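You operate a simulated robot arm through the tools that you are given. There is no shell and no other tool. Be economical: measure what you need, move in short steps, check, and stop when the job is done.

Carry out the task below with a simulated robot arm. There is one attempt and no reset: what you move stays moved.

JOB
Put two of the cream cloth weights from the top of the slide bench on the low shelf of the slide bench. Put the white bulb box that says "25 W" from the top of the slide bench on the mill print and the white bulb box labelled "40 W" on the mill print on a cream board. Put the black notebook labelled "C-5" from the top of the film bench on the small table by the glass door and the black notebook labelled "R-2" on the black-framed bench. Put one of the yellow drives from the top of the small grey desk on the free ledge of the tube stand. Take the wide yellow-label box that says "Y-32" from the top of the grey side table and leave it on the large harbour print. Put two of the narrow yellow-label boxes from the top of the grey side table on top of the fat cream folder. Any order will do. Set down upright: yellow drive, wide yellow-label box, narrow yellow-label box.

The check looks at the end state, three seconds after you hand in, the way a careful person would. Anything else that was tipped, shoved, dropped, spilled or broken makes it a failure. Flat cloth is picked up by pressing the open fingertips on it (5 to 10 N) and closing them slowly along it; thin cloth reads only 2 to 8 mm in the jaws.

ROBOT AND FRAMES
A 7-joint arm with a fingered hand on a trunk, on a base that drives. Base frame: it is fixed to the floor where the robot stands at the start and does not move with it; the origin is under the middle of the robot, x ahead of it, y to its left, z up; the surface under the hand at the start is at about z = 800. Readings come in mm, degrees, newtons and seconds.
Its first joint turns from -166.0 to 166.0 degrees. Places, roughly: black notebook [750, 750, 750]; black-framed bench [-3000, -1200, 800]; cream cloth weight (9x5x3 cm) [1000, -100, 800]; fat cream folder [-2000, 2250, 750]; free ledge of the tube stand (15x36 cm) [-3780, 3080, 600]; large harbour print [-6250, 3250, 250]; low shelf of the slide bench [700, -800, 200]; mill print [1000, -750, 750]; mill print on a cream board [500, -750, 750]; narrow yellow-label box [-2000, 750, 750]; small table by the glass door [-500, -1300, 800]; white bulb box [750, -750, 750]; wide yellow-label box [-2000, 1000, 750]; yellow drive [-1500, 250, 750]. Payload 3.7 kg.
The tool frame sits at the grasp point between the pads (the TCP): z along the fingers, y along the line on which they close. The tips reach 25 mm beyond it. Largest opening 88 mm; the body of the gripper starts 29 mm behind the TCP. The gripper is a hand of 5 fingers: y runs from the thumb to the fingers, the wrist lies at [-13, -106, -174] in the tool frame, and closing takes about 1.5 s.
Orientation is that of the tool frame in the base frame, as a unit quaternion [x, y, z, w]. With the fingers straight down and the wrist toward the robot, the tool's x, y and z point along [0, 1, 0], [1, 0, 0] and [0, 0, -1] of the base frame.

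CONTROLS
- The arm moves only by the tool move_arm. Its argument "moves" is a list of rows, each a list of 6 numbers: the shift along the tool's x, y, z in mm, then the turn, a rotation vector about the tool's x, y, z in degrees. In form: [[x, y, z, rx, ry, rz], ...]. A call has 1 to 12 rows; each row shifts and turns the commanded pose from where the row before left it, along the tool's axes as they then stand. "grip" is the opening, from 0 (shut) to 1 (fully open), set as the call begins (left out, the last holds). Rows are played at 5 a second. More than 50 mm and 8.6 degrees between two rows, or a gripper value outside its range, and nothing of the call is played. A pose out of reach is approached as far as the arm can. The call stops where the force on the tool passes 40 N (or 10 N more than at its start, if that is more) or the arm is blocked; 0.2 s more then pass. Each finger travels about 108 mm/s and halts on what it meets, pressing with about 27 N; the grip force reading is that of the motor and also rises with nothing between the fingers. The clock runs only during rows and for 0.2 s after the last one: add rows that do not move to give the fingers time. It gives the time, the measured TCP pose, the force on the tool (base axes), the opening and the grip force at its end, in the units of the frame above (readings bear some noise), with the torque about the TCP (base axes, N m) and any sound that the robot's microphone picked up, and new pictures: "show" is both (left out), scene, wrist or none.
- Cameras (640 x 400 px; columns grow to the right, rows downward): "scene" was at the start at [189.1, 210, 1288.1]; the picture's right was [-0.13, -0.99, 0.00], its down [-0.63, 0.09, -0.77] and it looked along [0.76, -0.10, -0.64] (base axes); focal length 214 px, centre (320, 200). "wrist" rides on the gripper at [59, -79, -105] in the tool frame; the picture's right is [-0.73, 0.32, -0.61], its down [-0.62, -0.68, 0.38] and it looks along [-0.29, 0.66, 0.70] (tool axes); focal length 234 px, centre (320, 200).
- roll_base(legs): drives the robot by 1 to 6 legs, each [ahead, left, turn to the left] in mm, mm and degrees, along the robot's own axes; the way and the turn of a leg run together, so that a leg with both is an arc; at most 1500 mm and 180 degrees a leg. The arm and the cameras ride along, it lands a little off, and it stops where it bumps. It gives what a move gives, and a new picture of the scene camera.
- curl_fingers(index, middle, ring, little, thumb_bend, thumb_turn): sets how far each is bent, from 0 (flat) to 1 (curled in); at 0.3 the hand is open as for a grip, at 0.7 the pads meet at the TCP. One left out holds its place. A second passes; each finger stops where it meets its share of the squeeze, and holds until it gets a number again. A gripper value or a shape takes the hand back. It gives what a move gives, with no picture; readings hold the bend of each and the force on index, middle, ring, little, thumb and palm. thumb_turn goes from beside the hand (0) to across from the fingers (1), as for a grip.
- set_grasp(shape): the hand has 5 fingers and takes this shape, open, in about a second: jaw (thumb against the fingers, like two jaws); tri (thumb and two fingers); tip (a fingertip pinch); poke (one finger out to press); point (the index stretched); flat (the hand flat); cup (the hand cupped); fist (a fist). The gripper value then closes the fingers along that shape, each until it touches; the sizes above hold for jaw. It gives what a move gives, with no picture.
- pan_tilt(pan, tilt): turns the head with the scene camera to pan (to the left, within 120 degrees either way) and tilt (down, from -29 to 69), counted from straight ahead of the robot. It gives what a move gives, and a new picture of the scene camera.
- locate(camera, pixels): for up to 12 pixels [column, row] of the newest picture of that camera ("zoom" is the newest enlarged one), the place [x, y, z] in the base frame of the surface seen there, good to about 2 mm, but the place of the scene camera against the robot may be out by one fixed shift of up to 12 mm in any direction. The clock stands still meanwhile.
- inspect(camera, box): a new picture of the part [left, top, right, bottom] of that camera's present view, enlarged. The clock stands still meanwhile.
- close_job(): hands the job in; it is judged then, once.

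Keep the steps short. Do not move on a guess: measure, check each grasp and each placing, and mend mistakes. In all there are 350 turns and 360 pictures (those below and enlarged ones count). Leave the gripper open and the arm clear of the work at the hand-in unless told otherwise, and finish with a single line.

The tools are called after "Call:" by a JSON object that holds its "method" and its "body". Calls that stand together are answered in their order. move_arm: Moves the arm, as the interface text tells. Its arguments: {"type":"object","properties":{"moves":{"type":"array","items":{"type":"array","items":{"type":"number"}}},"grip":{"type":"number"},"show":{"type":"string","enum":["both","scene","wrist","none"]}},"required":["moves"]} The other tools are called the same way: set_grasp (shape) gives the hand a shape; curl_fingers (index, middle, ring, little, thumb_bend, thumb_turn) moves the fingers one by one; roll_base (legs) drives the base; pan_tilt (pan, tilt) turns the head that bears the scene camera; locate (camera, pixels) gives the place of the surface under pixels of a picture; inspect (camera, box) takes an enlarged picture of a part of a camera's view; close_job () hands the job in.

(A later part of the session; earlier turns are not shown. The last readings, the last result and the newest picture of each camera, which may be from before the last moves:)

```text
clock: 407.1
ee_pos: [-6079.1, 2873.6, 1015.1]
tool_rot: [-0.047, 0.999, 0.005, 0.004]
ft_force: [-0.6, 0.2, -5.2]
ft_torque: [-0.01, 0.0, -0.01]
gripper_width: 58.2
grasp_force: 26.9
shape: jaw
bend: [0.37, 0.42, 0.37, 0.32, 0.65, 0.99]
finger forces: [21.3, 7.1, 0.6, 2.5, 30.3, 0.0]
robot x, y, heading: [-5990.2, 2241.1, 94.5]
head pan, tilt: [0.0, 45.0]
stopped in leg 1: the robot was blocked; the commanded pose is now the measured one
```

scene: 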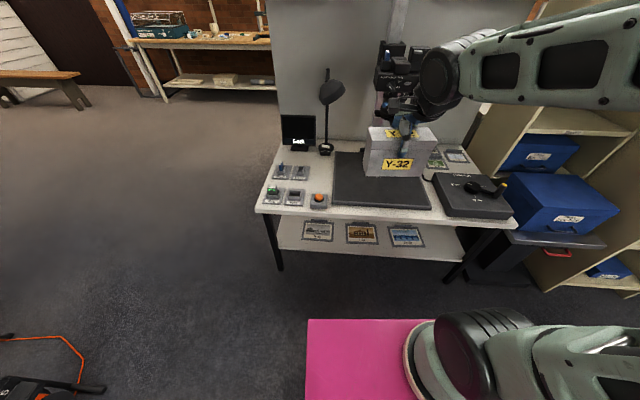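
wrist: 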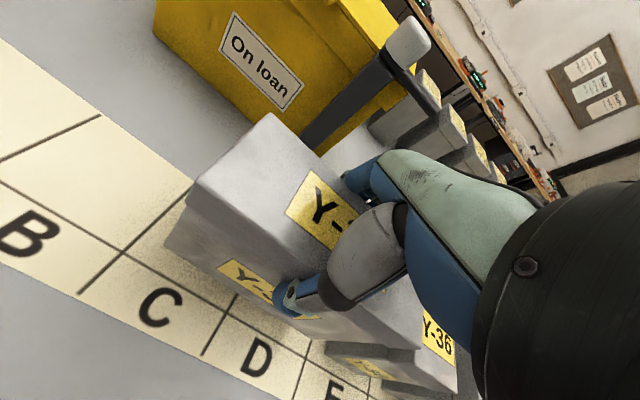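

Backed into something (the cart end near (-5813,1868)). Ease forward, then strafe left, and check the cart.

Call:
{"method": "roll_base", "body": {"legs": [[50, 0, -4.5], [0, 330, 0]]}}

Call:
{"method": "pan_tilt", "body": {"pan": -120, "tilt": 30}}

```text
clock: 409.8
ee_pos: [-6362.6, 2927.3, 1015.9]
tool_rot: [-0.01, 1.0, 0.006, 0.004]
ft_force: [-0.5, -0.4, -5.7]
ft_torque: [0.03, 0.0, 0.0]
gripper_width: 58.5
grasp_force: 26.9
shape: jaw
bend: [0.37, 0.42, 0.37, 0.32, 0.65, 0.99]
finger forces: [21.1, 7.0, 0.7, 2.4, 30.3, 0.1]
robot x, y, heading: [-6316.4, 2284.9, 90.5]
head pan, tilt: [0.0, 45.0]
```

scene: 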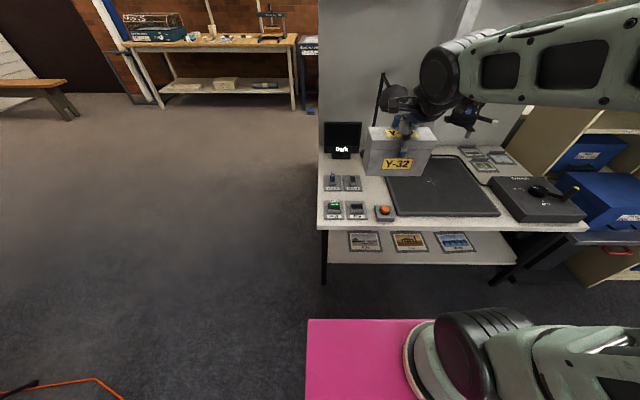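

```text
clock: 411.8
ee_pos: [-6361.9, 2928.8, 1016.0]
tool_rot: [-0.011, 1.0, 0.006, 0.004]
ft_force: [-0.1, 0.7, -4.5]
ft_torque: [-0.02, -0.04, -0.03]
gripper_width: 58.3
grasp_force: 27.0
shape: jaw
bend: [0.37, 0.42, 0.37, 0.32, 0.65, 0.99]
finger forces: [21.2, 7.0, 0.7, 2.5, 30.2, 0.1]
robot x, y, heading: [-6321.5, 2286.1, 90.4]
head pan, tilt: [-120.0, 30.0]
```

scene: 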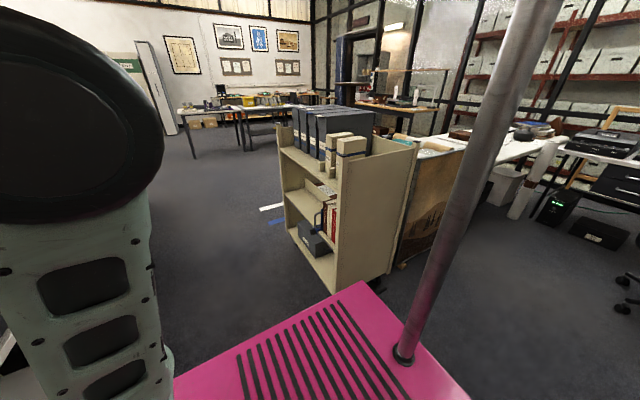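

Call:
{"method": "locate", "body": {"camera": "scene", "pixels": [[338, 290], [290, 215], [340, 165], [330, 270], [285, 235], [355, 280]]}}

Call:
{"method": "pan_tilt", "body": {"pan": 110, "tilt": 35}}

```text
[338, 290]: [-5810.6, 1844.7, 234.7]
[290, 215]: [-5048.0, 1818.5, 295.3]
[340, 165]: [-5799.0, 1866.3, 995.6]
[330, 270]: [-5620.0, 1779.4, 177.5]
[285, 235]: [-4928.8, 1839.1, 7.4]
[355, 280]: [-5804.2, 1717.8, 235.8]
```

```text
clock: 415.0
ee_pos: [-6361.3, 2928.3, 1017.2]
tool_rot: [-0.011, 1.0, 0.006, 0.004]
ft_force: [0.4, -0.2, -4.0]
ft_torque: [-0.03, -0.01, 0.02]
gripper_width: 58.4
grasp_force: 27.0
shape: jaw
bend: [0.37, 0.42, 0.37, 0.32, 0.65, 0.99]
finger forces: [21.2, 7.0, 0.7, 2.4, 30.4, 0.1]
robot x, y, heading: [-6318.2, 2285.4, 90.2]
head pan, tilt: [110.0, 35.0]
```

scene: 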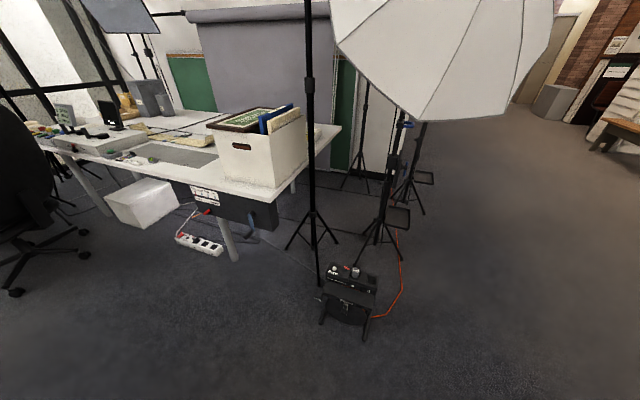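

Call:
{"method": "locate", "body": {"camera": "scene", "pixels": [[365, 335], [325, 320], [350, 270], [300, 360], [200, 330], [375, 315], [100, 360]]}}

```text
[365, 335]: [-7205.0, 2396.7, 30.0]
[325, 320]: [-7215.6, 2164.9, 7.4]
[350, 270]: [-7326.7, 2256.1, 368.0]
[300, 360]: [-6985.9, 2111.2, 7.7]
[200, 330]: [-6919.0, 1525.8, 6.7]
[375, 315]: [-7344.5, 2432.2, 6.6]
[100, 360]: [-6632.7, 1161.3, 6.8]
```

Rear is clear. Back off 165 mm, then lower in front of the table.

Call:
{"method": "roll_base", "body": {"legs": [[-165, 0, -0.3]]}}

Call:
{"method": "move_arm", "body": {"moves": [[-32, 20, 0, 0, 0, 1], [-32, 20, 0, 0, 0, 0], [0, 0, 45, 0, 0, 0], [0, 0, 45, 0, 0, 0], [0, 0, 45, 0, 0, 0], [0, 0, 45, 0, 0, 0], [0, 0, 45, 0, 0, 0], [0, 0, 45, 0, 0, 0], [0, 0, 45, 0, 0, 0], [0, 0, 45, 0, 0, 0], [0, 0, 0, 0, 0, 0]], "show": "none"}}

Call:
{"method": "pan_tilt", "body": {"pan": 0, "tilt": 45}}

```text
clock: 416.5
ee_pos: [-6358.5, 2761.9, 1016.5]
tool_rot: [-0.008, 1.0, 0.007, 0.005]
ft_force: [0.3, 0.4, -4.1]
ft_torque: [-0.01, 0.04, 0.02]
gripper_width: 58.6
grasp_force: 26.9
shape: jaw
bend: [0.37, 0.42, 0.37, 0.32, 0.65, 0.99]
finger forces: [21.2, 7.0, 0.6, 2.5, 30.3, 0.1]
robot x, y, heading: [-6320.0, 2122.4, 90.2]
head pan, tilt: [110.0, 35.0]
```

scene: 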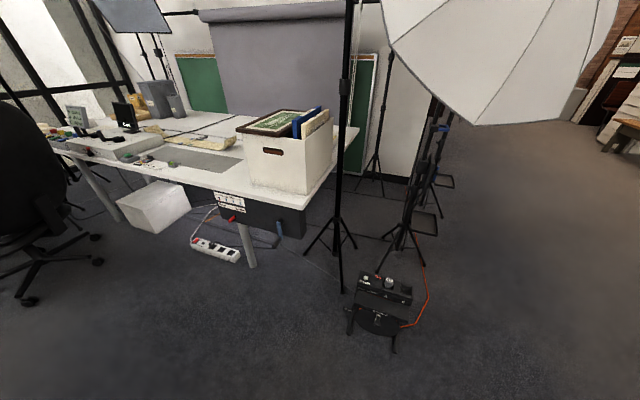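

```text
clock: 419.1
ee_pos: [-6429.0, 2790.1, 657.1]
tool_rot: [-0.157, 0.988, 0.005, 0.002]
ft_force: [0.1, 0.3, -5.5]
ft_torque: [-0.02, 0.0, 0.02]
gripper_width: 57.9
grasp_force: 26.7
shape: jaw
bend: [0.38, 0.42, 0.36, 0.32, 0.65, 0.99]
finger forces: [19.2, 6.7, 1.9, 2.6, 29.0, 0.0]
out of reach, approached as far as the arm can: row 7, 9, 10
robot x, y, heading: [-6316.4, 2124.3, 90.4]
head pan, tilt: [110.0, 35.0]
stopped in row 11: the arm was blocked; the commanded pose is now the measured one
```

```text
clock: 421.0
ee_pos: [-6430.2, 2790.6, 657.5]
tool_rot: [-0.156, 0.988, 0.006, 0.003]
ft_force: [0.8, 0.6, -4.0]
ft_torque: [0.0, 0.01, -0.03]
gripper_width: 57.6
grasp_force: 26.5
shape: jaw
bend: [0.38, 0.42, 0.36, 0.32, 0.65, 0.99]
finger forces: [19.2, 6.7, 1.8, 2.4, 29.1, 0.1]
robot x, y, heading: [-6316.0, 2117.9, 90.4]
head pan, tilt: [0.0, 45.0]
```

scene: 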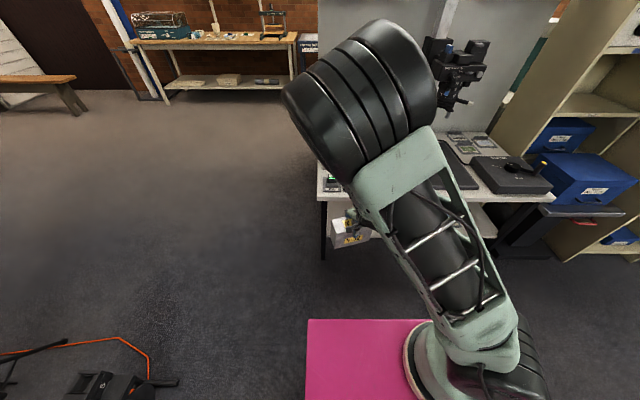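

The arm got stuck in an awkward elbow posture (nothing heard). Raise back up and square the tool.

Call:
{"method": "move_arm", "body": {"moves": [[0, 0, -45, 0, 0, 0], [0, 0, -45, 0, 0, 0], [0, 0, -45, 0, 0, 0], [0, 0, -45, 0, 0, 0], [0, 0, -45, 0, 0, 0], [0, 0, -45, 0, 0, 6], [0, 0, -45, 0, 0, 6], [0, 0, -40, 0, 0, 6], [0, 0, 0, 0, 0, 0]], "show": "scene"}}

```text
clock: 423.0
ee_pos: [-6430.1, 2786.5, 999.9]
tool_rot: [0.0, 1.0, 0.007, 0.001]
ft_force: [0.6, 0.6, -5.0]
ft_torque: [-0.01, -0.01, 0.0]
gripper_width: 57.2
grasp_force: 26.9
shape: jaw
bend: [0.38, 0.42, 0.36, 0.32, 0.66, 0.98]
finger forces: [17.0, 6.3, 1.9, 3.0, 27.6, 0.0]
out of reach, approached as far as the arm can: row 4
robot x, y, heading: [-6314.7, 2120.8, 90.1]
head pan, tilt: [0.0, 45.0]
```

scene: 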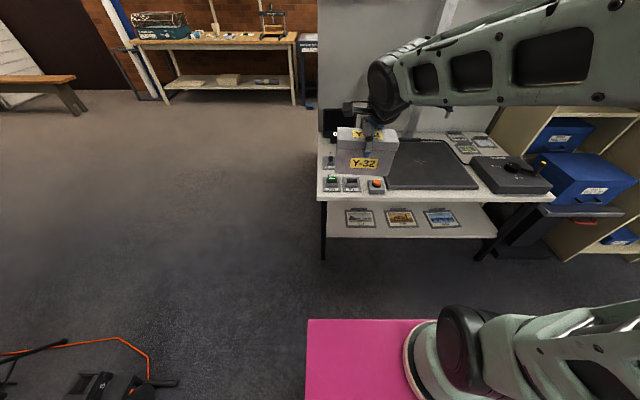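

Call:
{"method": "move_arm", "body": {"moves": [[-30, 7, 0, 0, 0, 0], [-30, 7, 0, 0, 0, 0], [0, 0, 45, 0, 0, 0], [0, 0, 45, 0, 0, 0], [0, 0, 45, 0, 0, 0], [0, 0, 45, 0, 0, 0], [0, 0, 0, 0, 0, 0]], "show": "scene"}}

```text
clock: 424.6
ee_pos: [-6368.6, 2803.3, 819.2]
tool_rot: [-0.001, 1.0, 0.006, 0.002]
ft_force: [-0.6, -0.1, -4.4]
ft_torque: [0.01, -0.02, -0.02]
gripper_width: 57.4
grasp_force: 26.8
shape: jaw
bend: [0.39, 0.42, 0.37, 0.32, 0.66, 0.98]
finger forces: [17.1, 6.4, 1.9, 2.8, 27.7, 0.1]
robot x, y, heading: [-6317.9, 2124.3, 90.1]
head pan, tilt: [0.0, 45.0]
```

scene: 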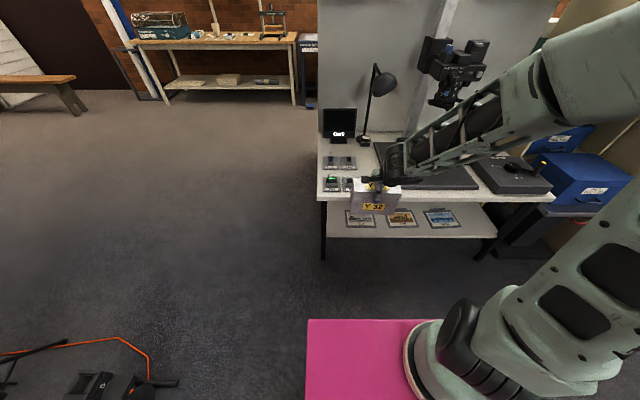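

Call:
{"method": "move_arm", "body": {"moves": [[0, 0, 35, 0, 0, 0], [0, 0, 35, 0, 0, 0], [0, 0, 35, 0, 0, 0], [0, 0, 35, 0, 0, 0], [0, 0, 35, 0, 0, 0], [0, 0, 0, 0, 0, 0]], "show": "scene"}}

```text
clock: 426.0
ee_pos: [-6369.7, 2810.0, 646.4]
tool_rot: [0.0, 1.0, 0.005, 0.003]
ft_force: [-0.2, -0.2, -3.5]
ft_torque: [0.0, 0.01, 0.0]
gripper_width: 57.3
grasp_force: 26.8
shape: jaw
bend: [0.39, 0.42, 0.37, 0.32, 0.66, 0.98]
finger forces: [16.9, 6.4, 2.1, 2.8, 27.7, 0.0]
out of reach, approached as far as the arm can: row 5
robot x, y, heading: [-6318.9, 2125.2, 90.2]
head pan, tilt: [0.0, 45.0]
```

scene: 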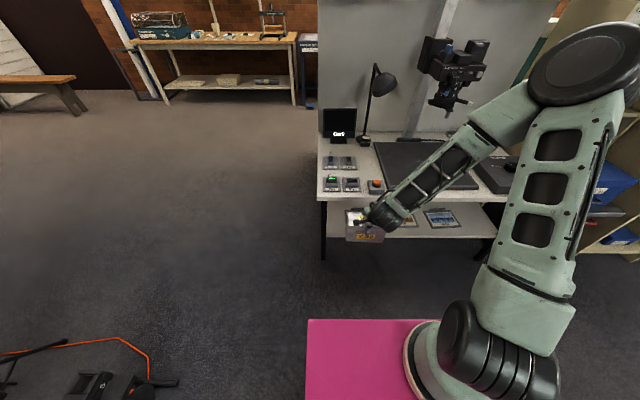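

Call:
{"method": "move_arm", "body": {"moves": [[0, 0, 25, 0, 0, 0], [0, 0, 25, 0, 0, 0], [0, 0, 25, 0, 0, 0], [0, 0, 25, 0, 0, 0], [0, 0, 0, 0, 0, 0]], "show": "scene"}}

```text
clock: 427.2
ee_pos: [-6370.2, 2808.7, 547.5]
tool_rot: [0.0, 1.0, 0.006, 0.002]
ft_force: [0.1, -0.3, -4.2]
ft_torque: [-0.01, -0.04, -0.01]
gripper_width: 57.2
grasp_force: 27.5
shape: jaw
bend: [0.39, 0.42, 0.37, 0.32, 0.66, 0.98]
finger forces: [16.9, 6.5, 2.0, 2.6, 27.5, 0.0]
robot x, y, heading: [-6319.3, 2125.1, 90.4]
head pan, tilt: [0.0, 45.0]
```

scene: 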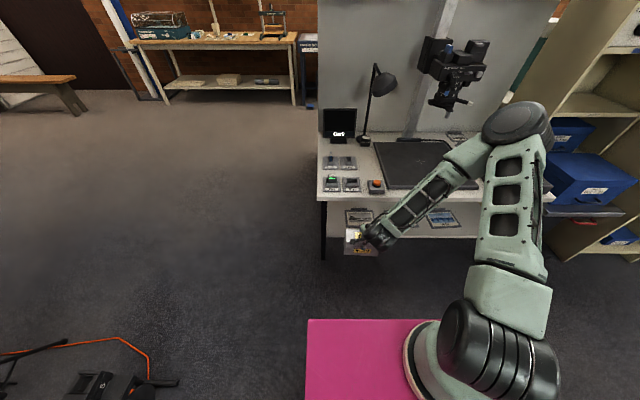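

Call:
{"method": "locate", "body": {"camera": "scene", "pixels": [[510, 110], [545, 120], [490, 130], [460, 180], [365, 235], [350, 250], [378, 252]]}}

Call:
{"method": "move_arm", "body": {"moves": [[0, 0, 25, 0, 0, 0], [0, 0, 25, 0, 0, 0], [0, 0, 25, 0, 0, 0], [0, 0, 25, 0, 0, 0], [0, 0, 25, 0, 0, 0], [0, 0, 25, 0, 0, 0], [0, 0, 15, 0, 0, 0], [0, 0, 0, 0, 0, 0]]}}

```text
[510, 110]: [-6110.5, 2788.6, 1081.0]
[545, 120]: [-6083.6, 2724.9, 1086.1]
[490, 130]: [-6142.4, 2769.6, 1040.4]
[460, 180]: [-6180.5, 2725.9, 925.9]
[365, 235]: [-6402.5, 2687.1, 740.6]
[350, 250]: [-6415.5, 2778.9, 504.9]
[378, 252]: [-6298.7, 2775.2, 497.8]
```

```text
clock: 429.0
ee_pos: [-6367.0, 2810.4, 382.5]
tool_rot: [0.0, 1.0, 0.006, 0.003]
ft_force: [0.0, -0.3, -5.5]
ft_torque: [0.0, 0.01, 0.02]
gripper_width: 57.1
grasp_force: 26.9
shape: jaw
bend: [0.39, 0.42, 0.37, 0.32, 0.66, 0.98]
finger forces: [16.9, 6.5, 1.9, 2.7, 27.4, 0.0]
robot x, y, heading: [-6319.9, 2121.8, 90.2]
head pan, tilt: [0.0, 45.0]
```

scene: 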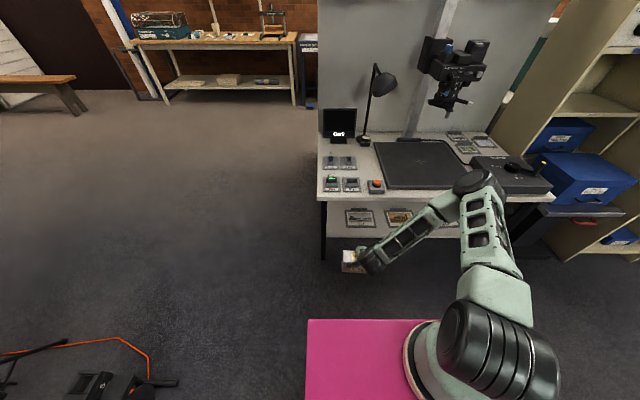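
wrist: 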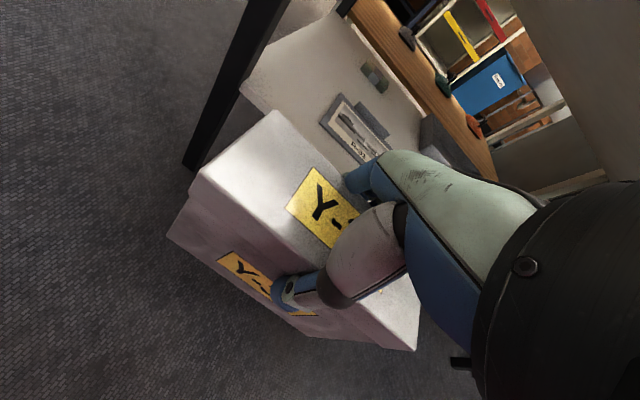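

Clear of everything. Advance toward the shelf with gradual pitch.

Call:
{"method": "move_arm", "body": {"moves": [[-17, 40, 0, 0, 0, 0], [-17, 40, 0, 0, 0, 0], [-17, 40, 0, 0, 0, 0], [-17, 30, 0, 0, 0, 0], [0, 0, 0, -4, 0, 0], [0, 0, 0, -4, 0, 0], [0, 0, 0, -4, 0, 0], [0, 0, 0, 0, 0, 0]]}}

```text
clock: 430.8
ee_pos: [-6278.8, 2971.6, 398.1]
tool_rot: [0.0, 0.997, 0.075, 0.001]
ft_force: [-0.1, 0.1, -4.1]
ft_torque: [-0.04, -0.01, 0.03]
gripper_width: 57.4
grasp_force: 26.8
shape: jaw
bend: [0.39, 0.42, 0.37, 0.32, 0.66, 0.98]
finger forces: [16.7, 6.5, 1.9, 2.6, 27.9, 0.0]
out of reach, approached as far as the arm can: row 6, 7
robot x, y, heading: [-6317.2, 2123.4, 90.0]
head pan, tilt: [0.0, 45.0]
```

scene: 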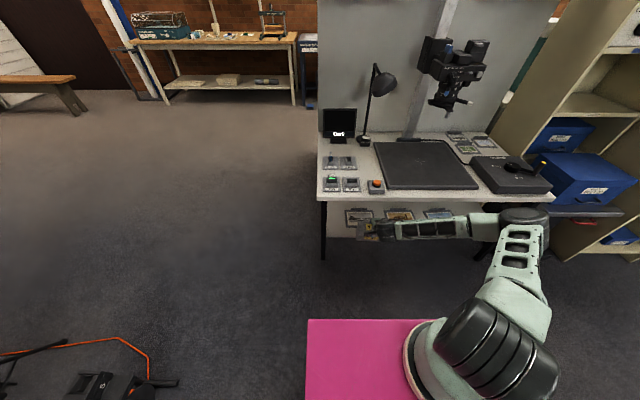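
wrist: 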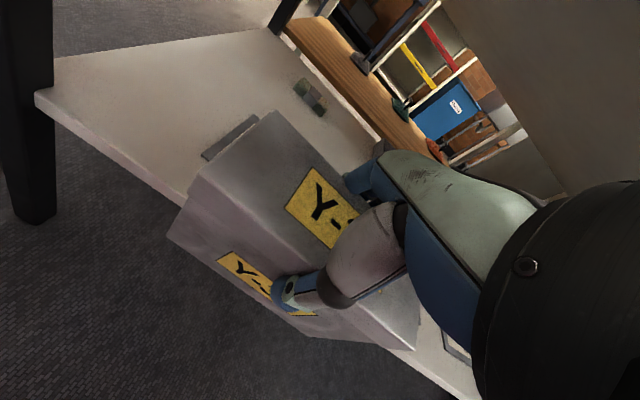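

Call:
{"method": "locate", "body": {"camera": "scene", "pixels": [[520, 212], [545, 215], [480, 218], [440, 222], [400, 225], [440, 238], [480, 240], [515, 240]]}}

Call:
{"method": "inspect", "body": {"camera": "scene", "box": [320, 170, 560, 320]}}

```text
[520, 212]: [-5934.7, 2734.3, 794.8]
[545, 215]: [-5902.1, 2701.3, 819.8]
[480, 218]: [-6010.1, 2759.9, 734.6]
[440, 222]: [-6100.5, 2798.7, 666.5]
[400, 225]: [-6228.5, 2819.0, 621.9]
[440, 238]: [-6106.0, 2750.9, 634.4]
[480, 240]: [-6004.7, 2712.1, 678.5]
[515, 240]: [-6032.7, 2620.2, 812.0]
```

```text
2.67 times, centred on (440, 245) of scene
```

zoom: 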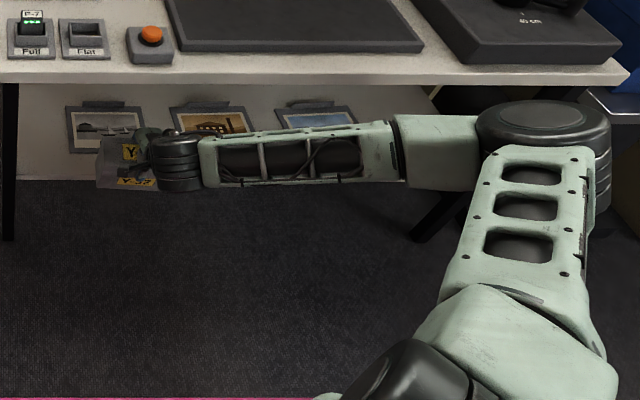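

The forearm would meet the table edge. Back the base ~118 mm so the arm runs straighter, then advance.

Call:
{"method": "roll_base", "body": {"legs": [[-118, 0, 0]]}}

Call:
{"method": "move_arm", "body": {"moves": [[0, 40, 4, 0, 0, 0], [0, 40, 6, 0, 0, 0], [0, 40, 6, 0, 0, 0], [0, 0, 0, 0, 0, 0]]}}

```text
clock: 432.0
ee_pos: [-6276.1, 2855.4, 397.2]
tool_rot: [0.001, 0.997, 0.075, 0.002]
ft_force: [-0.6, -0.4, -4.6]
ft_torque: [-0.01, -0.02, 0.0]
gripper_width: 57.0
grasp_force: 27.5
shape: jaw
bend: [0.39, 0.42, 0.37, 0.32, 0.66, 0.98]
finger forces: [16.7, 6.5, 1.9, 2.5, 27.9, 0.1]
robot x, y, heading: [-6318.8, 2006.0, 90.1]
head pan, tilt: [0.0, 45.0]
```

scene: 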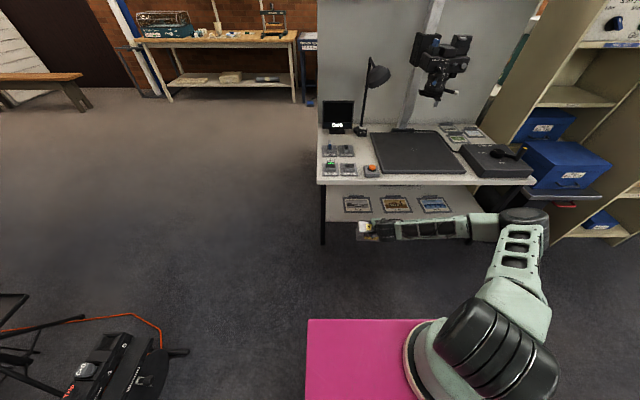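

```text
clock: 433.0
ee_pos: [-6278.7, 2977.9, 402.0]
tool_rot: [0.0, 0.997, 0.076, 0.001]
ft_force: [0.0, 1.0, -3.8]
ft_torque: [-0.04, -0.01, -0.03]
gripper_width: 57.5
grasp_force: 27.4
shape: jaw
bend: [0.39, 0.42, 0.37, 0.32, 0.66, 0.98]
finger forces: [16.7, 6.6, 1.9, 2.6, 28.0, 0.1]
robot x, y, heading: [-6318.9, 2005.1, 90.1]
head pan, tilt: [0.0, 45.0]
```

scene: 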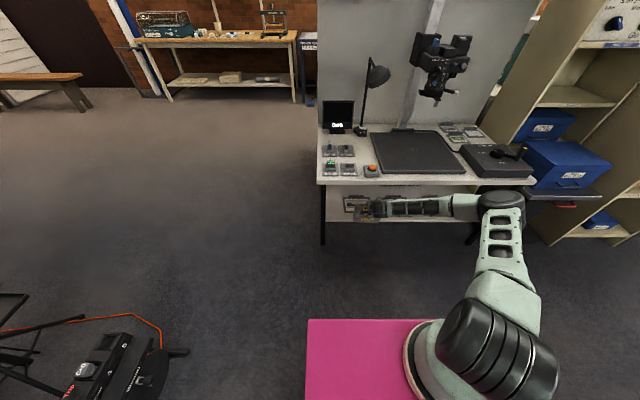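
wrist: 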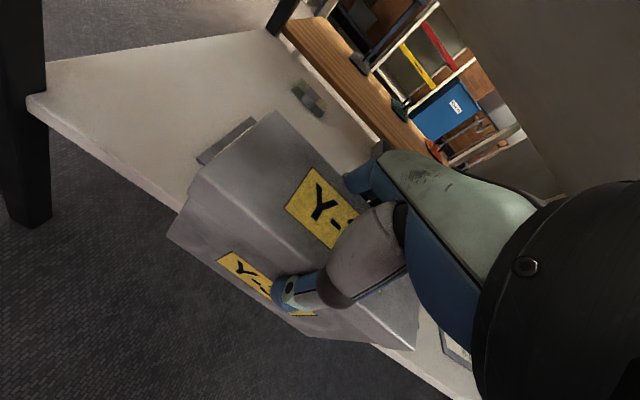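

Call:
{"method": "locate", "body": {"camera": "scene", "pixels": [[500, 192], [520, 200], [460, 197], [420, 199], [385, 203], [420, 213], [460, 217], [370, 205]]}}

Call:
{"method": "inspect", "body": {"camera": "scene", "box": [320, 150, 540, 280]}}

```text
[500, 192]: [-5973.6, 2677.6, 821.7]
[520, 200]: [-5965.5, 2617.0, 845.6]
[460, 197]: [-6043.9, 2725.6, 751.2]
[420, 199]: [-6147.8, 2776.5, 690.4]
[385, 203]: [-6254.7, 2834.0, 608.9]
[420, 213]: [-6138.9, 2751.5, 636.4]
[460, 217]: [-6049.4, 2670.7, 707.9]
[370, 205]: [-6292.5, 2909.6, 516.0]
```

```text
2.91 times, centred on (430, 215) of scene
```

zoom: 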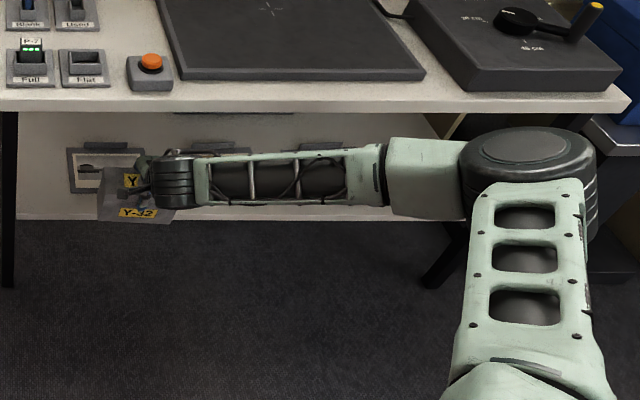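

The forearm runs too parallel to the table edge. Pull back 70 mm, shift base left 190 mm, then re-approach from the left so the forearm is steeper.

Call:
{"method": "move_arm", "body": {"moves": [[0, -35, 0, 0, 0, 0], [0, -35, 0, 0, 0, 0], [0, 0, 0, 0, 0, 0]], "show": "none"}}

Call:
{"method": "roll_base", "body": {"legs": [[0, 190, 0]]}}

Call:
{"method": "move_arm", "body": {"moves": [[-45, 0, 0, 0, 0, 0], [-45, 0, 0, 0, 0, 0], [-45, 0, 0, 0, 0, 0], [-40, 0, 0, 0, 0, 0], [0, 0, 0, 0, 0, 0]], "show": "scene"}}

```text
clock: 433.8
ee_pos: [-6276.6, 2906.4, 391.6]
tool_rot: [0.001, 0.997, 0.075, 0.002]
ft_force: [0.2, -0.6, -3.5]
ft_torque: [-0.04, 0.01, -0.01]
gripper_width: 57.1
grasp_force: 27.2
shape: jaw
bend: [0.39, 0.42, 0.37, 0.32, 0.66, 0.98]
finger forces: [16.6, 6.5, 2.0, 2.4, 28.1, 0.0]
robot x, y, heading: [-6316.7, 2006.3, 89.9]
head pan, tilt: [0.0, 45.0]
```

```text
clock: 435.3
ee_pos: [-6464.5, 2907.2, 389.4]
tool_rot: [0.002, 0.997, 0.074, 0.001]
ft_force: [-0.9, -0.7, -4.5]
ft_torque: [-0.04, -0.01, 0.01]
gripper_width: 57.3
grasp_force: 26.9
shape: jaw
bend: [0.39, 0.42, 0.37, 0.32, 0.66, 0.98]
finger forces: [16.6, 6.6, 2.0, 2.5, 28.1, 0.0]
robot x, y, heading: [-6506.8, 2004.1, 89.8]
head pan, tilt: [0.0, 45.0]
```

scene: 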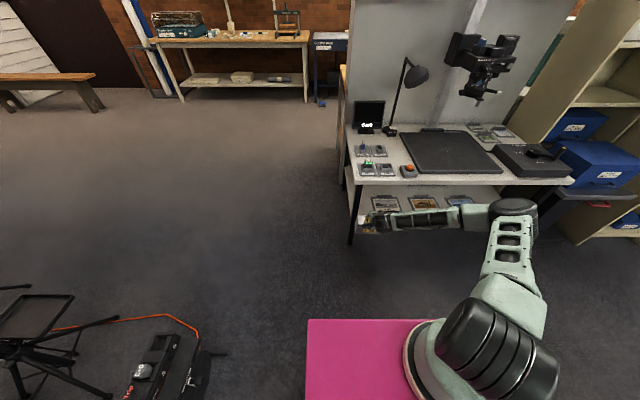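

```text
clock: 436.5
ee_pos: [-6288.6, 2907.5, 391.1]
tool_rot: [0.002, 0.997, 0.076, 0.001]
ft_force: [-0.2, 0.0, -3.5]
ft_torque: [-0.02, 0.01, -0.02]
gripper_width: 57.4
grasp_force: 27.0
shape: jaw
bend: [0.39, 0.42, 0.37, 0.32, 0.66, 0.98]
finger forces: [16.6, 6.5, 1.9, 2.6, 27.9, 0.1]
robot x, y, heading: [-6504.5, 2008.8, 90.3]
head pan, tilt: [0.0, 45.0]
```

scene: 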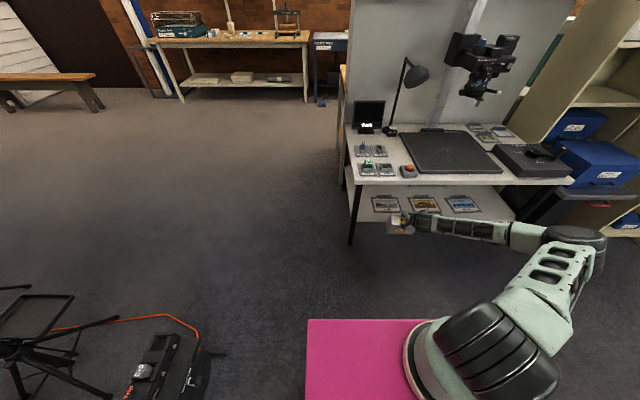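

The forearm posture follows the folded elbow. I'll raise, back off, and lower with the arm stretched so the forearm points straight back.

Call:
{"method": "move_arm", "body": {"moves": [[0, -8, -45, 0, 0, 0], [0, -8, -45, 0, 0, 0], [0, -8, -45, 0, 0, 0], [0, -8, -45, 0, 0, 0], [0, -8, -45, 0, 0, 0], [0, -8, -45, 0, 0, 0], [0, -8, -45, 0, 0, 0], [0, -8, -45, 0, 0, 0], [0, -8, -45, 0, 0, 0], [0, -8, -45, 0, 0, 0], [0, -8, -45, 0, 0, 0], [0, 0, 0, 0, 0, 0]], "show": "scene"}}

```text
clock: 439.1
ee_pos: [-6295.1, 2746.3, 868.6]
tool_rot: [0.002, 0.997, 0.075, 0.002]
ft_force: [-0.3, 0.2, -5.1]
ft_torque: [-0.04, 0.02, -0.01]
gripper_width: 57.0
grasp_force: 27.1
shape: jaw
bend: [0.39, 0.42, 0.37, 0.32, 0.66, 0.98]
finger forces: [16.7, 6.5, 1.9, 2.4, 27.6, 0.0]
robot x, y, heading: [-6509.3, 2007.1, 89.9]
head pan, tilt: [0.0, 45.0]
```

scene: 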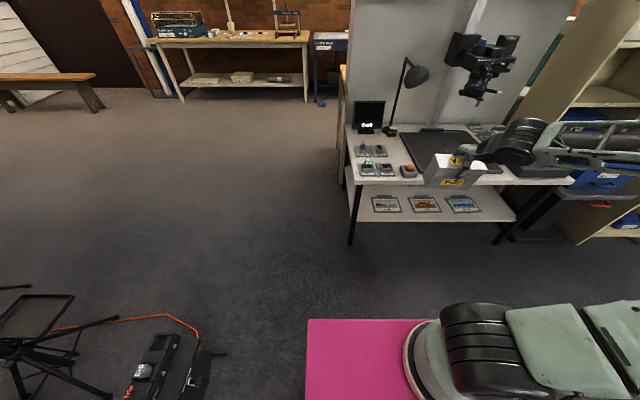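

Call:
{"method": "locate", "body": {"camera": "scene", "pixels": [[620, 130], [560, 140], [520, 140], [600, 330], [480, 165]]}}

Call:
{"method": "pan_tilt", "body": {"pan": -40, "tilt": 35}}

```text
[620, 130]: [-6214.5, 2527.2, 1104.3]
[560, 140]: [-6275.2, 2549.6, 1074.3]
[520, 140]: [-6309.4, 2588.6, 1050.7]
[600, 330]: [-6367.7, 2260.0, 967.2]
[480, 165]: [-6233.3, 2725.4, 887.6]
```

```text
clock: 440.2
ee_pos: [-6294.0, 2747.1, 868.6]
tool_rot: [0.001, 0.997, 0.075, 0.002]
ft_force: [0.4, 0.0, -4.4]
ft_torque: [-0.03, -0.04, -0.02]
gripper_width: 57.1
grasp_force: 27.2
shape: jaw
bend: [0.39, 0.42, 0.37, 0.32, 0.66, 0.98]
finger forces: [16.6, 6.4, 1.9, 2.5, 27.6, 0.1]
robot x, y, heading: [-6507.7, 2003.7, 90.1]
head pan, tilt: [-40.0, 35.0]
```

scene: 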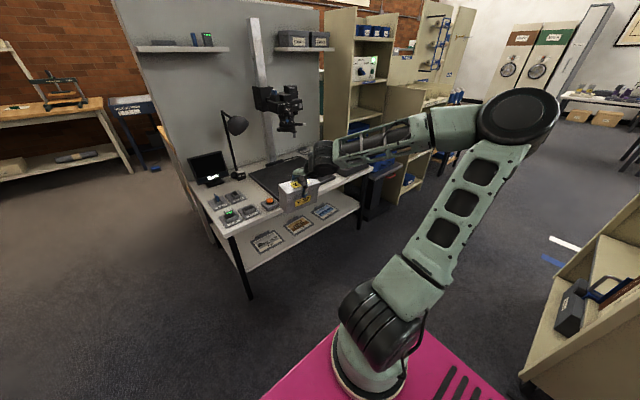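

Shift base right ~200 and back ~90, then stretch the arm at height.

Call:
{"method": "roll_base", "body": {"legs": [[-95, -190, 0]]}}

Call:
{"method": "move_arm", "body": {"moves": [[25, 38, -5, 0, 0, 0], [25, 38, -5, 0, 0, 0], [25, 38, -5, 0, 0, 0], [25, 38, -5, 0, 0, 0], [25, 38, -5, 0, 0, 0], [25, 38, -5, 0, 0, 0], [25, 30, -5, 0, 0, 0], [20, 0, 0, 0, 0, 0], [0, 0, 0, 0, 0, 0]], "show": "scene"}}

```text
clock: 441.9
ee_pos: [-6101.1, 2649.8, 868.9]
tool_rot: [0.003, 0.997, 0.075, 0.002]
ft_force: [1.1, 0.1, -5.0]
ft_torque: [-0.03, 0.0, -0.04]
gripper_width: 57.0
grasp_force: 27.1
shape: jaw
bend: [0.39, 0.42, 0.37, 0.32, 0.66, 0.98]
finger forces: [16.6, 6.4, 1.9, 2.4, 27.6, 0.1]
robot x, y, heading: [-6318.3, 1907.1, 89.8]
head pan, tilt: [-40.0, 35.0]
```

scene: 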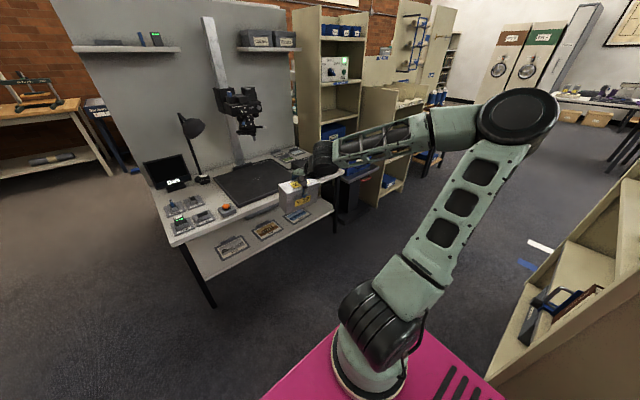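

```text
clock: 443.9
ee_pos: [-6297.9, 2901.6, 940.0]
tool_rot: [0.003, 0.997, 0.075, 0.003]
ft_force: [0.0, -0.7, -3.7]
ft_torque: [-0.04, -0.01, 0.01]
gripper_width: 57.2
grasp_force: 27.2
shape: jaw
bend: [0.39, 0.42, 0.36, 0.33, 0.66, 0.98]
finger forces: [16.6, 6.5, 1.9, 2.5, 27.7, 0.1]
robot x, y, heading: [-6316.6, 1909.0, 89.4]
head pan, tilt: [-40.0, 35.0]
```

scene: 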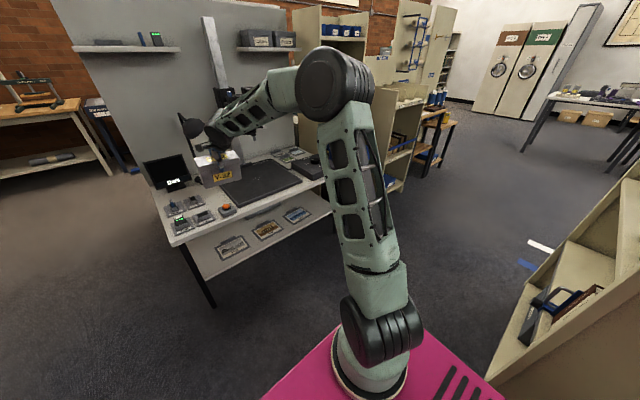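

Arm is stretched with the elbow up. Lower straight down, half way.

Call:
{"method": "move_arm", "body": {"moves": [[0, -6.8, 44.5, 0, 0, 0], [0, -6.8, 44.5, 0, 0, 0], [0, -6.8, 44.5, 0, 0, 0], [0, -6.8, 44.5, 0, 0, 0], [0, -6.8, 44.5, 0, 0, 0], [0, -6.8, 44.5, 0, 0, 0], [0, 0, 0, 0, 0, 0]], "show": "scene"}}

```text
clock: 445.4
ee_pos: [-6293.9, 2901.0, 670.9]
tool_rot: [0.003, 0.997, 0.075, 0.002]
ft_force: [0.0, 0.3, -5.4]
ft_torque: [-0.01, 0.0, 0.02]
gripper_width: 56.9
grasp_force: 26.6
shape: jaw
bend: [0.39, 0.42, 0.36, 0.33, 0.66, 0.98]
finger forces: [16.3, 6.5, 1.9, 2.5, 27.4, 0.0]
robot x, y, heading: [-6320.9, 1907.0, 90.1]
head pan, tilt: [-40.0, 35.0]
```

scene: 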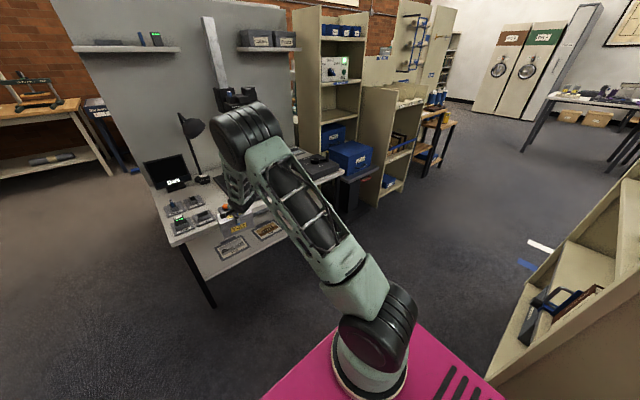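

Elbow-up posture now. Try more pitch here (+8°) since the wrist has room.

Call:
{"method": "move_arm", "body": {"moves": [[0, 0, 0, -4, 0, 0], [0, 0, 0, -4, 0, 0], [0, 0, 0, 0, 0, 0]], "show": "none"}}

```text
clock: 446.2
ee_pos: [-6294.2, 2900.5, 670.9]
tool_rot: [0.004, 0.99, 0.144, 0.002]
ft_force: [-0.1, 0.3, -4.8]
ft_torque: [-0.08, 0.01, -0.02]
gripper_width: 57.1
grasp_force: 26.6
shape: jaw
bend: [0.39, 0.42, 0.36, 0.33, 0.66, 0.98]
finger forces: [16.1, 6.4, 1.9, 2.5, 27.7, 0.0]
robot x, y, heading: [-6316.0, 1910.0, 89.6]
head pan, tilt: [-40.0, 35.0]
```

Pitch 16.6° is OK here. Lower another 270 mm straight down.

Call:
{"method": "move_arm", "body": {"moves": [[0, -12.9, 43.1, 0, 0, 0], [0, -12.9, 43.1, 0, 0, 0], [0, -12.9, 43.1, 0, 0, 0], [0, -12.9, 43.1, 0, 0, 0], [0, -12.9, 43.1, 0, 0, 0], [0, -12.9, 43.1, 0, 0, 0], [0, 0, 0, 0, 0, 0]], "show": "scene"}}

```text
clock: 447.9
ee_pos: [-6292.6, 2899.2, 401.7]
tool_rot: [0.004, 0.989, 0.145, 0.003]
ft_force: [0.2, -0.7, -5.2]
ft_torque: [-0.03, -0.01, 0.01]
gripper_width: 56.9
grasp_force: 27.1
shape: jaw
bend: [0.39, 0.42, 0.36, 0.33, 0.66, 0.98]
finger forces: [16.2, 6.2, 1.6, 2.4, 27.6, 0.1]
robot x, y, heading: [-6320.4, 1910.6, 90.0]
head pan, tilt: [-40.0, 35.0]
```

scene: 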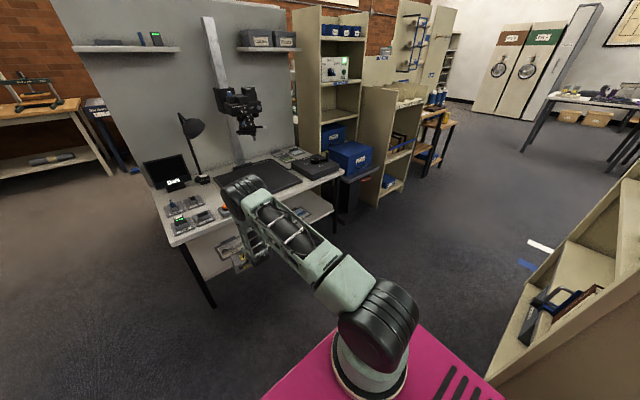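

Call:
{"method": "locate", "body": {"camera": "scene", "pixels": [[240, 185], [260, 195], [230, 205], [245, 235], [250, 250], [300, 250], [240, 262], [285, 235]]}}

Call:
{"method": "inspect", "body": {"camera": "scene", "box": [150, 150, 350, 310]}}

```text
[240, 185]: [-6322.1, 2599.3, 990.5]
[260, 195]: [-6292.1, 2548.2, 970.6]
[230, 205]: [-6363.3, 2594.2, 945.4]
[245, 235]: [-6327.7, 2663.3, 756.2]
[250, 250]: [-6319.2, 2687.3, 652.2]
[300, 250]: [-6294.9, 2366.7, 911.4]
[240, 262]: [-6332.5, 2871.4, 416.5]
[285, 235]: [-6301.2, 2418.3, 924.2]
```

```text
2.50 times, centred on (250, 230) of scene
```

zoom: 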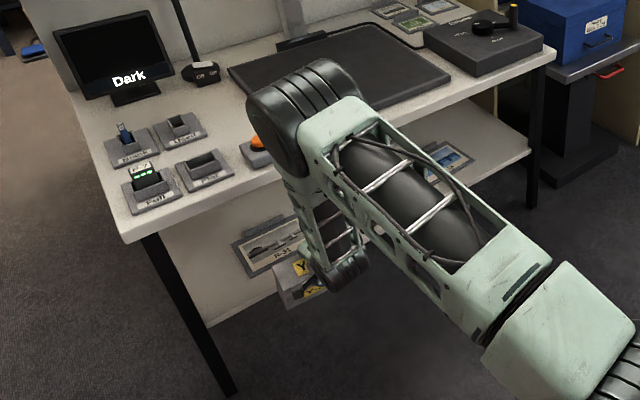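

I'll regrasp so the box stays upright with a pitched hand: unpitch, set the box on the clear floor in front, then re-grip pitched ~20°.

Call:
{"method": "move_arm", "body": {"moves": [[0, 0, 0, 4.15, 0, 0], [0, 0, 0, 4.15, 0, 0], [0, 0, 0, 4.15, 0, 0], [0, 0, 0, 4.15, 0, 0], [0, -20, 30, 0, 0, 0], [0, -20, 40, 0, 0, 0], [0, 0, 40, 0, 0, 0], [0, 0, 40, 0, 0, 0], [0, 0, 40, 0, 0, 0], [0, 0, 40, 0, 0, 0], [0, 0, 0, 0, 0, 0]]}}

```text
clock: 450.2
ee_pos: [-6290.2, 2861.0, 170.9]
tool_rot: [0.005, 1.0, -0.001, 0.001]
ft_force: [0.0, 0.2, -4.5]
ft_torque: [-0.02, 0.03, 0.01]
gripper_width: 56.9
grasp_force: 26.8
shape: jaw
bend: [0.39, 0.42, 0.36, 0.33, 0.66, 0.98]
finger forces: [16.7, 6.8, 1.9, 2.4, 27.6, 0.1]
robot x, y, heading: [-6317.9, 1905.1, 89.9]
head pan, tilt: [-40.0, 35.0]
```

scene: 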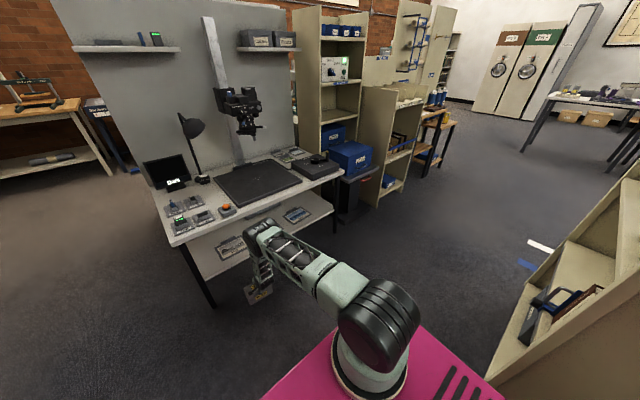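
wrist: 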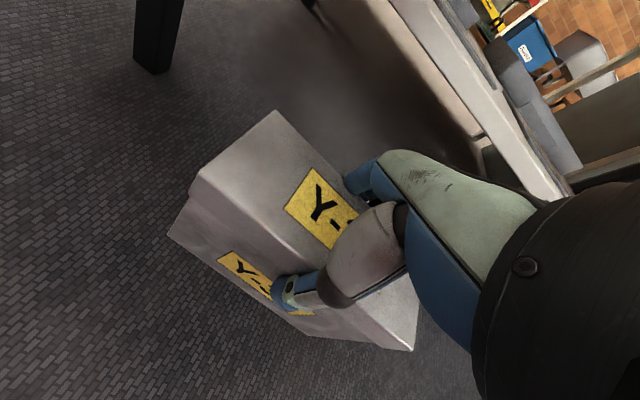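

Call:
{"method": "move_arm", "body": {"moves": [[0, 0, 30, 0, 0, 0], [0, 0, 30, 0, 0, 0], [0, 0, 12, 0, 0, 0], [0, 0, 4, 0, 0, 0], [0, 0, 0, 0, 0, 0]], "show": "none"}}

```text
clock: 451.4
ee_pos: [-6292.1, 2861.2, 95.8]
tool_rot: [0.004, 1.0, -0.001, 0.002]
ft_force: [0.0, -0.1, -3.8]
ft_torque: [0.0, -0.01, 0.01]
gripper_width: 56.9
grasp_force: 27.6
shape: jaw
bend: [0.39, 0.42, 0.36, 0.33, 0.66, 0.98]
finger forces: [16.7, 6.8, 1.9, 2.4, 27.5, 0.0]
robot x, y, heading: [-6318.1, 1911.1, 89.9]
head pan, tilt: [-40.0, 35.0]
```

Call:
{"method": "move_arm", "body": {"moves": [[0, 0, 3, 0, 0, 0], [0, 0, 3, 0, 0, 0], [0, 0, 2, 0, 0, 0], [0, 0, 0, 0, 0, 0]], "show": "none"}}

```text
clock: 452.4
ee_pos: [-6292.4, 2860.8, 88.9]
tool_rot: [0.003, 1.0, 0.0, 0.001]
ft_force: [-2.3, 2.1, 13.4]
ft_torque: [-0.37, -0.14, -0.01]
gripper_width: 56.8
grasp_force: 27.1
shape: jaw
bend: [0.39, 0.42, 0.37, 0.32, 0.66, 0.98]
finger forces: [20.2, 6.6, 1.4, 3.3, 28.0, 0.0]
robot x, y, heading: [-6318.6, 1905.7, 89.6]
head pan, tilt: [-40.0, 35.0]
```

On the floor. Release, lift 60, then pitch the open hand −20°.

Call:
{"method": "move_arm", "body": {"moves": [[0, 0, 0, 0, 0, 0], [0, 0, 0, 0, 0, 0], [0, 0, 0, 0, 0, 0], [0, 0, 0, 0, 0, 0], [0, 0, -30, 0, 0, 0], [0, 0, -30, 0, 0, 0], [0, 0, 0, -5, 0, 0], [0, 0, 0, -5, 0, 0], [0, 0, 0, -5, 0, 0], [0, 0, 0, -5, 0, 0], [0, 0, 0, 0, 0, 0]], "grip": 1, "show": "wrist"}}

```text
clock: 454.9
ee_pos: [-6292.8, 2859.1, 147.6]
tool_rot: [0.004, 0.985, 0.173, 0.002]
ft_force: [0.5, 0.0, -0.9]
ft_torque: [0.0, 0.02, -0.02]
gripper_width: 88.0
grasp_force: 0.0
shape: jaw
bend: [0.3, 0.3, 0.3, 0.3, 0.3, 0.98]
finger forces: [0.0, 0.0, 0.0, 0.0, 0.0, 0.1]
robot x, y, heading: [-6320.6, 1912.7, 89.8]
head pan, tilt: [-40.0, 35.0]
```

wrist: 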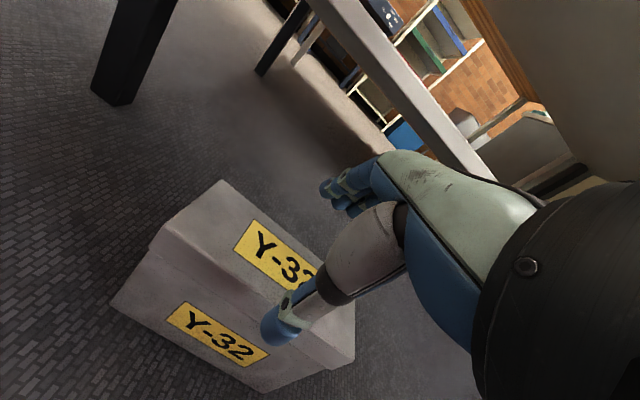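

Call:
{"method": "locate", "body": {"camera": "wrist", "pixels": [[222, 183], [155, 245], [328, 362], [352, 330], [240, 260], [258, 388], [115, 300]]}}

```text
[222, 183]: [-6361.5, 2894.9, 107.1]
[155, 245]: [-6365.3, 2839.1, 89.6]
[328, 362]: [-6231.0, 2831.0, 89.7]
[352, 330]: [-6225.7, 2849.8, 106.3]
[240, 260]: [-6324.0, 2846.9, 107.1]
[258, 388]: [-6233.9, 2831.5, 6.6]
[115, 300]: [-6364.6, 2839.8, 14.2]
```

Box centre (-6294,2864), top 107. Descend with 20° pitch.

Call:
{"method": "move_arm", "body": {"moves": [[0, -5.4, 20, 0, 0, 3], [0, -5.4, 19, 0, 0, 0], [0, -3, 8, 0, 0, 0], [0, -3, 8, 0, 0, 0], [0, 0, 0, 0, 0, 0]], "show": "wrist"}}

```text
clock: 456.1
ee_pos: [-6292.0, 2863.2, 90.2]
tool_rot: [0.029, 0.984, 0.175, -0.002]
ft_force: [-0.8, 0.8, 0.8]
ft_torque: [0.04, -0.01, -0.04]
gripper_width: 87.7
grasp_force: 0.0
shape: jaw
bend: [0.3, 0.3, 0.3, 0.3, 0.3, 0.98]
finger forces: [0.9, 0.0, 0.0, 0.0, 0.0, 0.0]
robot x, y, heading: [-6318.9, 1910.0, 89.8]
head pan, tilt: [-40.0, 35.0]
```

wrist: 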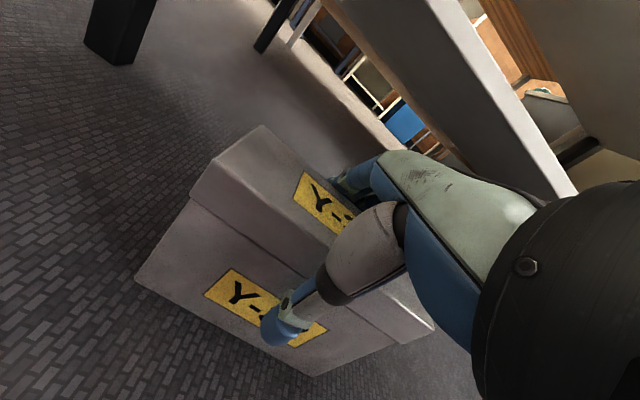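

Close and lift 30 mm vertically.

Call:
{"method": "move_arm", "body": {"moves": [[0, 0, 0, 0, 0, 0], [0, 0, 0, 0, 0, 0], [0, 0, 0, 0, 0, 0], [0, 0, 0, 0, 0, 0], [0, 0, 0, 0, 0, 0], [0, 0, 0, 0, 0, 0], [0, 5, -14, 0, 0, 0], [0, 5, -14, 0, 0, 0], [0, 0, 0, 0, 0, 0]], "grip": 0, "show": "wrist"}}

Call:
{"method": "inspect", "body": {"camera": "scene", "box": [200, 210, 320, 320]}}

```text
clock: 458.1
ee_pos: [-6291.7, 2861.5, 119.8]
tool_rot: [0.03, 0.985, 0.172, -0.001]
ft_force: [-0.8, -0.3, -4.4]
ft_torque: [-0.02, 0.01, -0.02]
gripper_width: 65.9
grasp_force: 26.9
shape: jaw
bend: [0.35, 0.42, 0.37, 0.33, 0.53, 0.99]
finger forces: [16.4, 6.8, 0.8, 1.7, 22.5, 0.0]
robot x, y, heading: [-6320.5, 1909.4, 90.0]
head pan, tilt: [-40.0, 35.0]
```

wrist: 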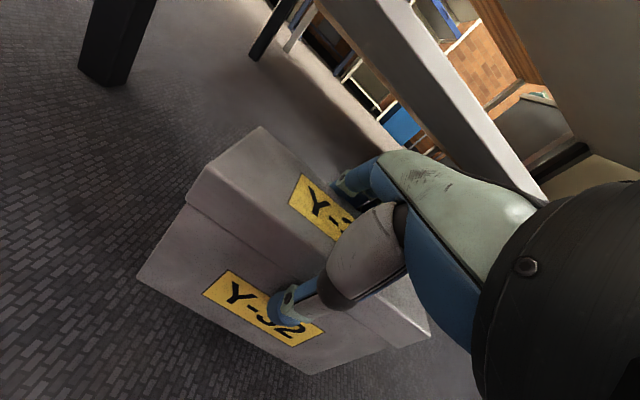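

```text
3.64 times, centred on (260, 265) of scene
```

zoom: 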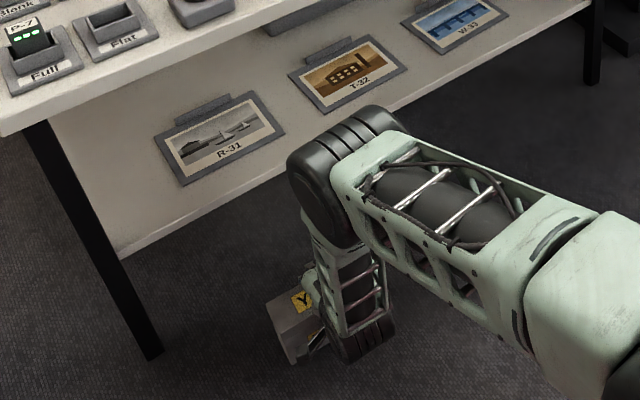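

Call:
{"method": "locate", "body": {"camera": "wrist", "pixels": [[262, 131], [195, 195], [142, 276], [190, 210], [240, 160], [305, 368], [425, 340], [230, 200], [260, 220]]}}

Call:
{"method": "locate", "body": {"camera": "zoom", "pixels": [[165, 135], [190, 182], [282, 130], [255, 92], [220, 140], [120, 258], [185, 110]]}}

```text
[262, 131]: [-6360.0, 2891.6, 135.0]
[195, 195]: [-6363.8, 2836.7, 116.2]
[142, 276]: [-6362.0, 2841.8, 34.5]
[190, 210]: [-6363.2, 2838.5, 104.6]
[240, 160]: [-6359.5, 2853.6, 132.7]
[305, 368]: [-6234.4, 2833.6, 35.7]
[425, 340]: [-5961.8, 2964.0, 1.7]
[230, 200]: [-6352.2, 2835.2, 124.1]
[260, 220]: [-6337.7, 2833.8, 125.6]
```

```text
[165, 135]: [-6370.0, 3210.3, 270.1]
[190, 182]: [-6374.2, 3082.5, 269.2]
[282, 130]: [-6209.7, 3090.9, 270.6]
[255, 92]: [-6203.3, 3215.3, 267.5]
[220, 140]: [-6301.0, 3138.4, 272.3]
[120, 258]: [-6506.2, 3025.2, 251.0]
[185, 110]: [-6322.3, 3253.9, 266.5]
```

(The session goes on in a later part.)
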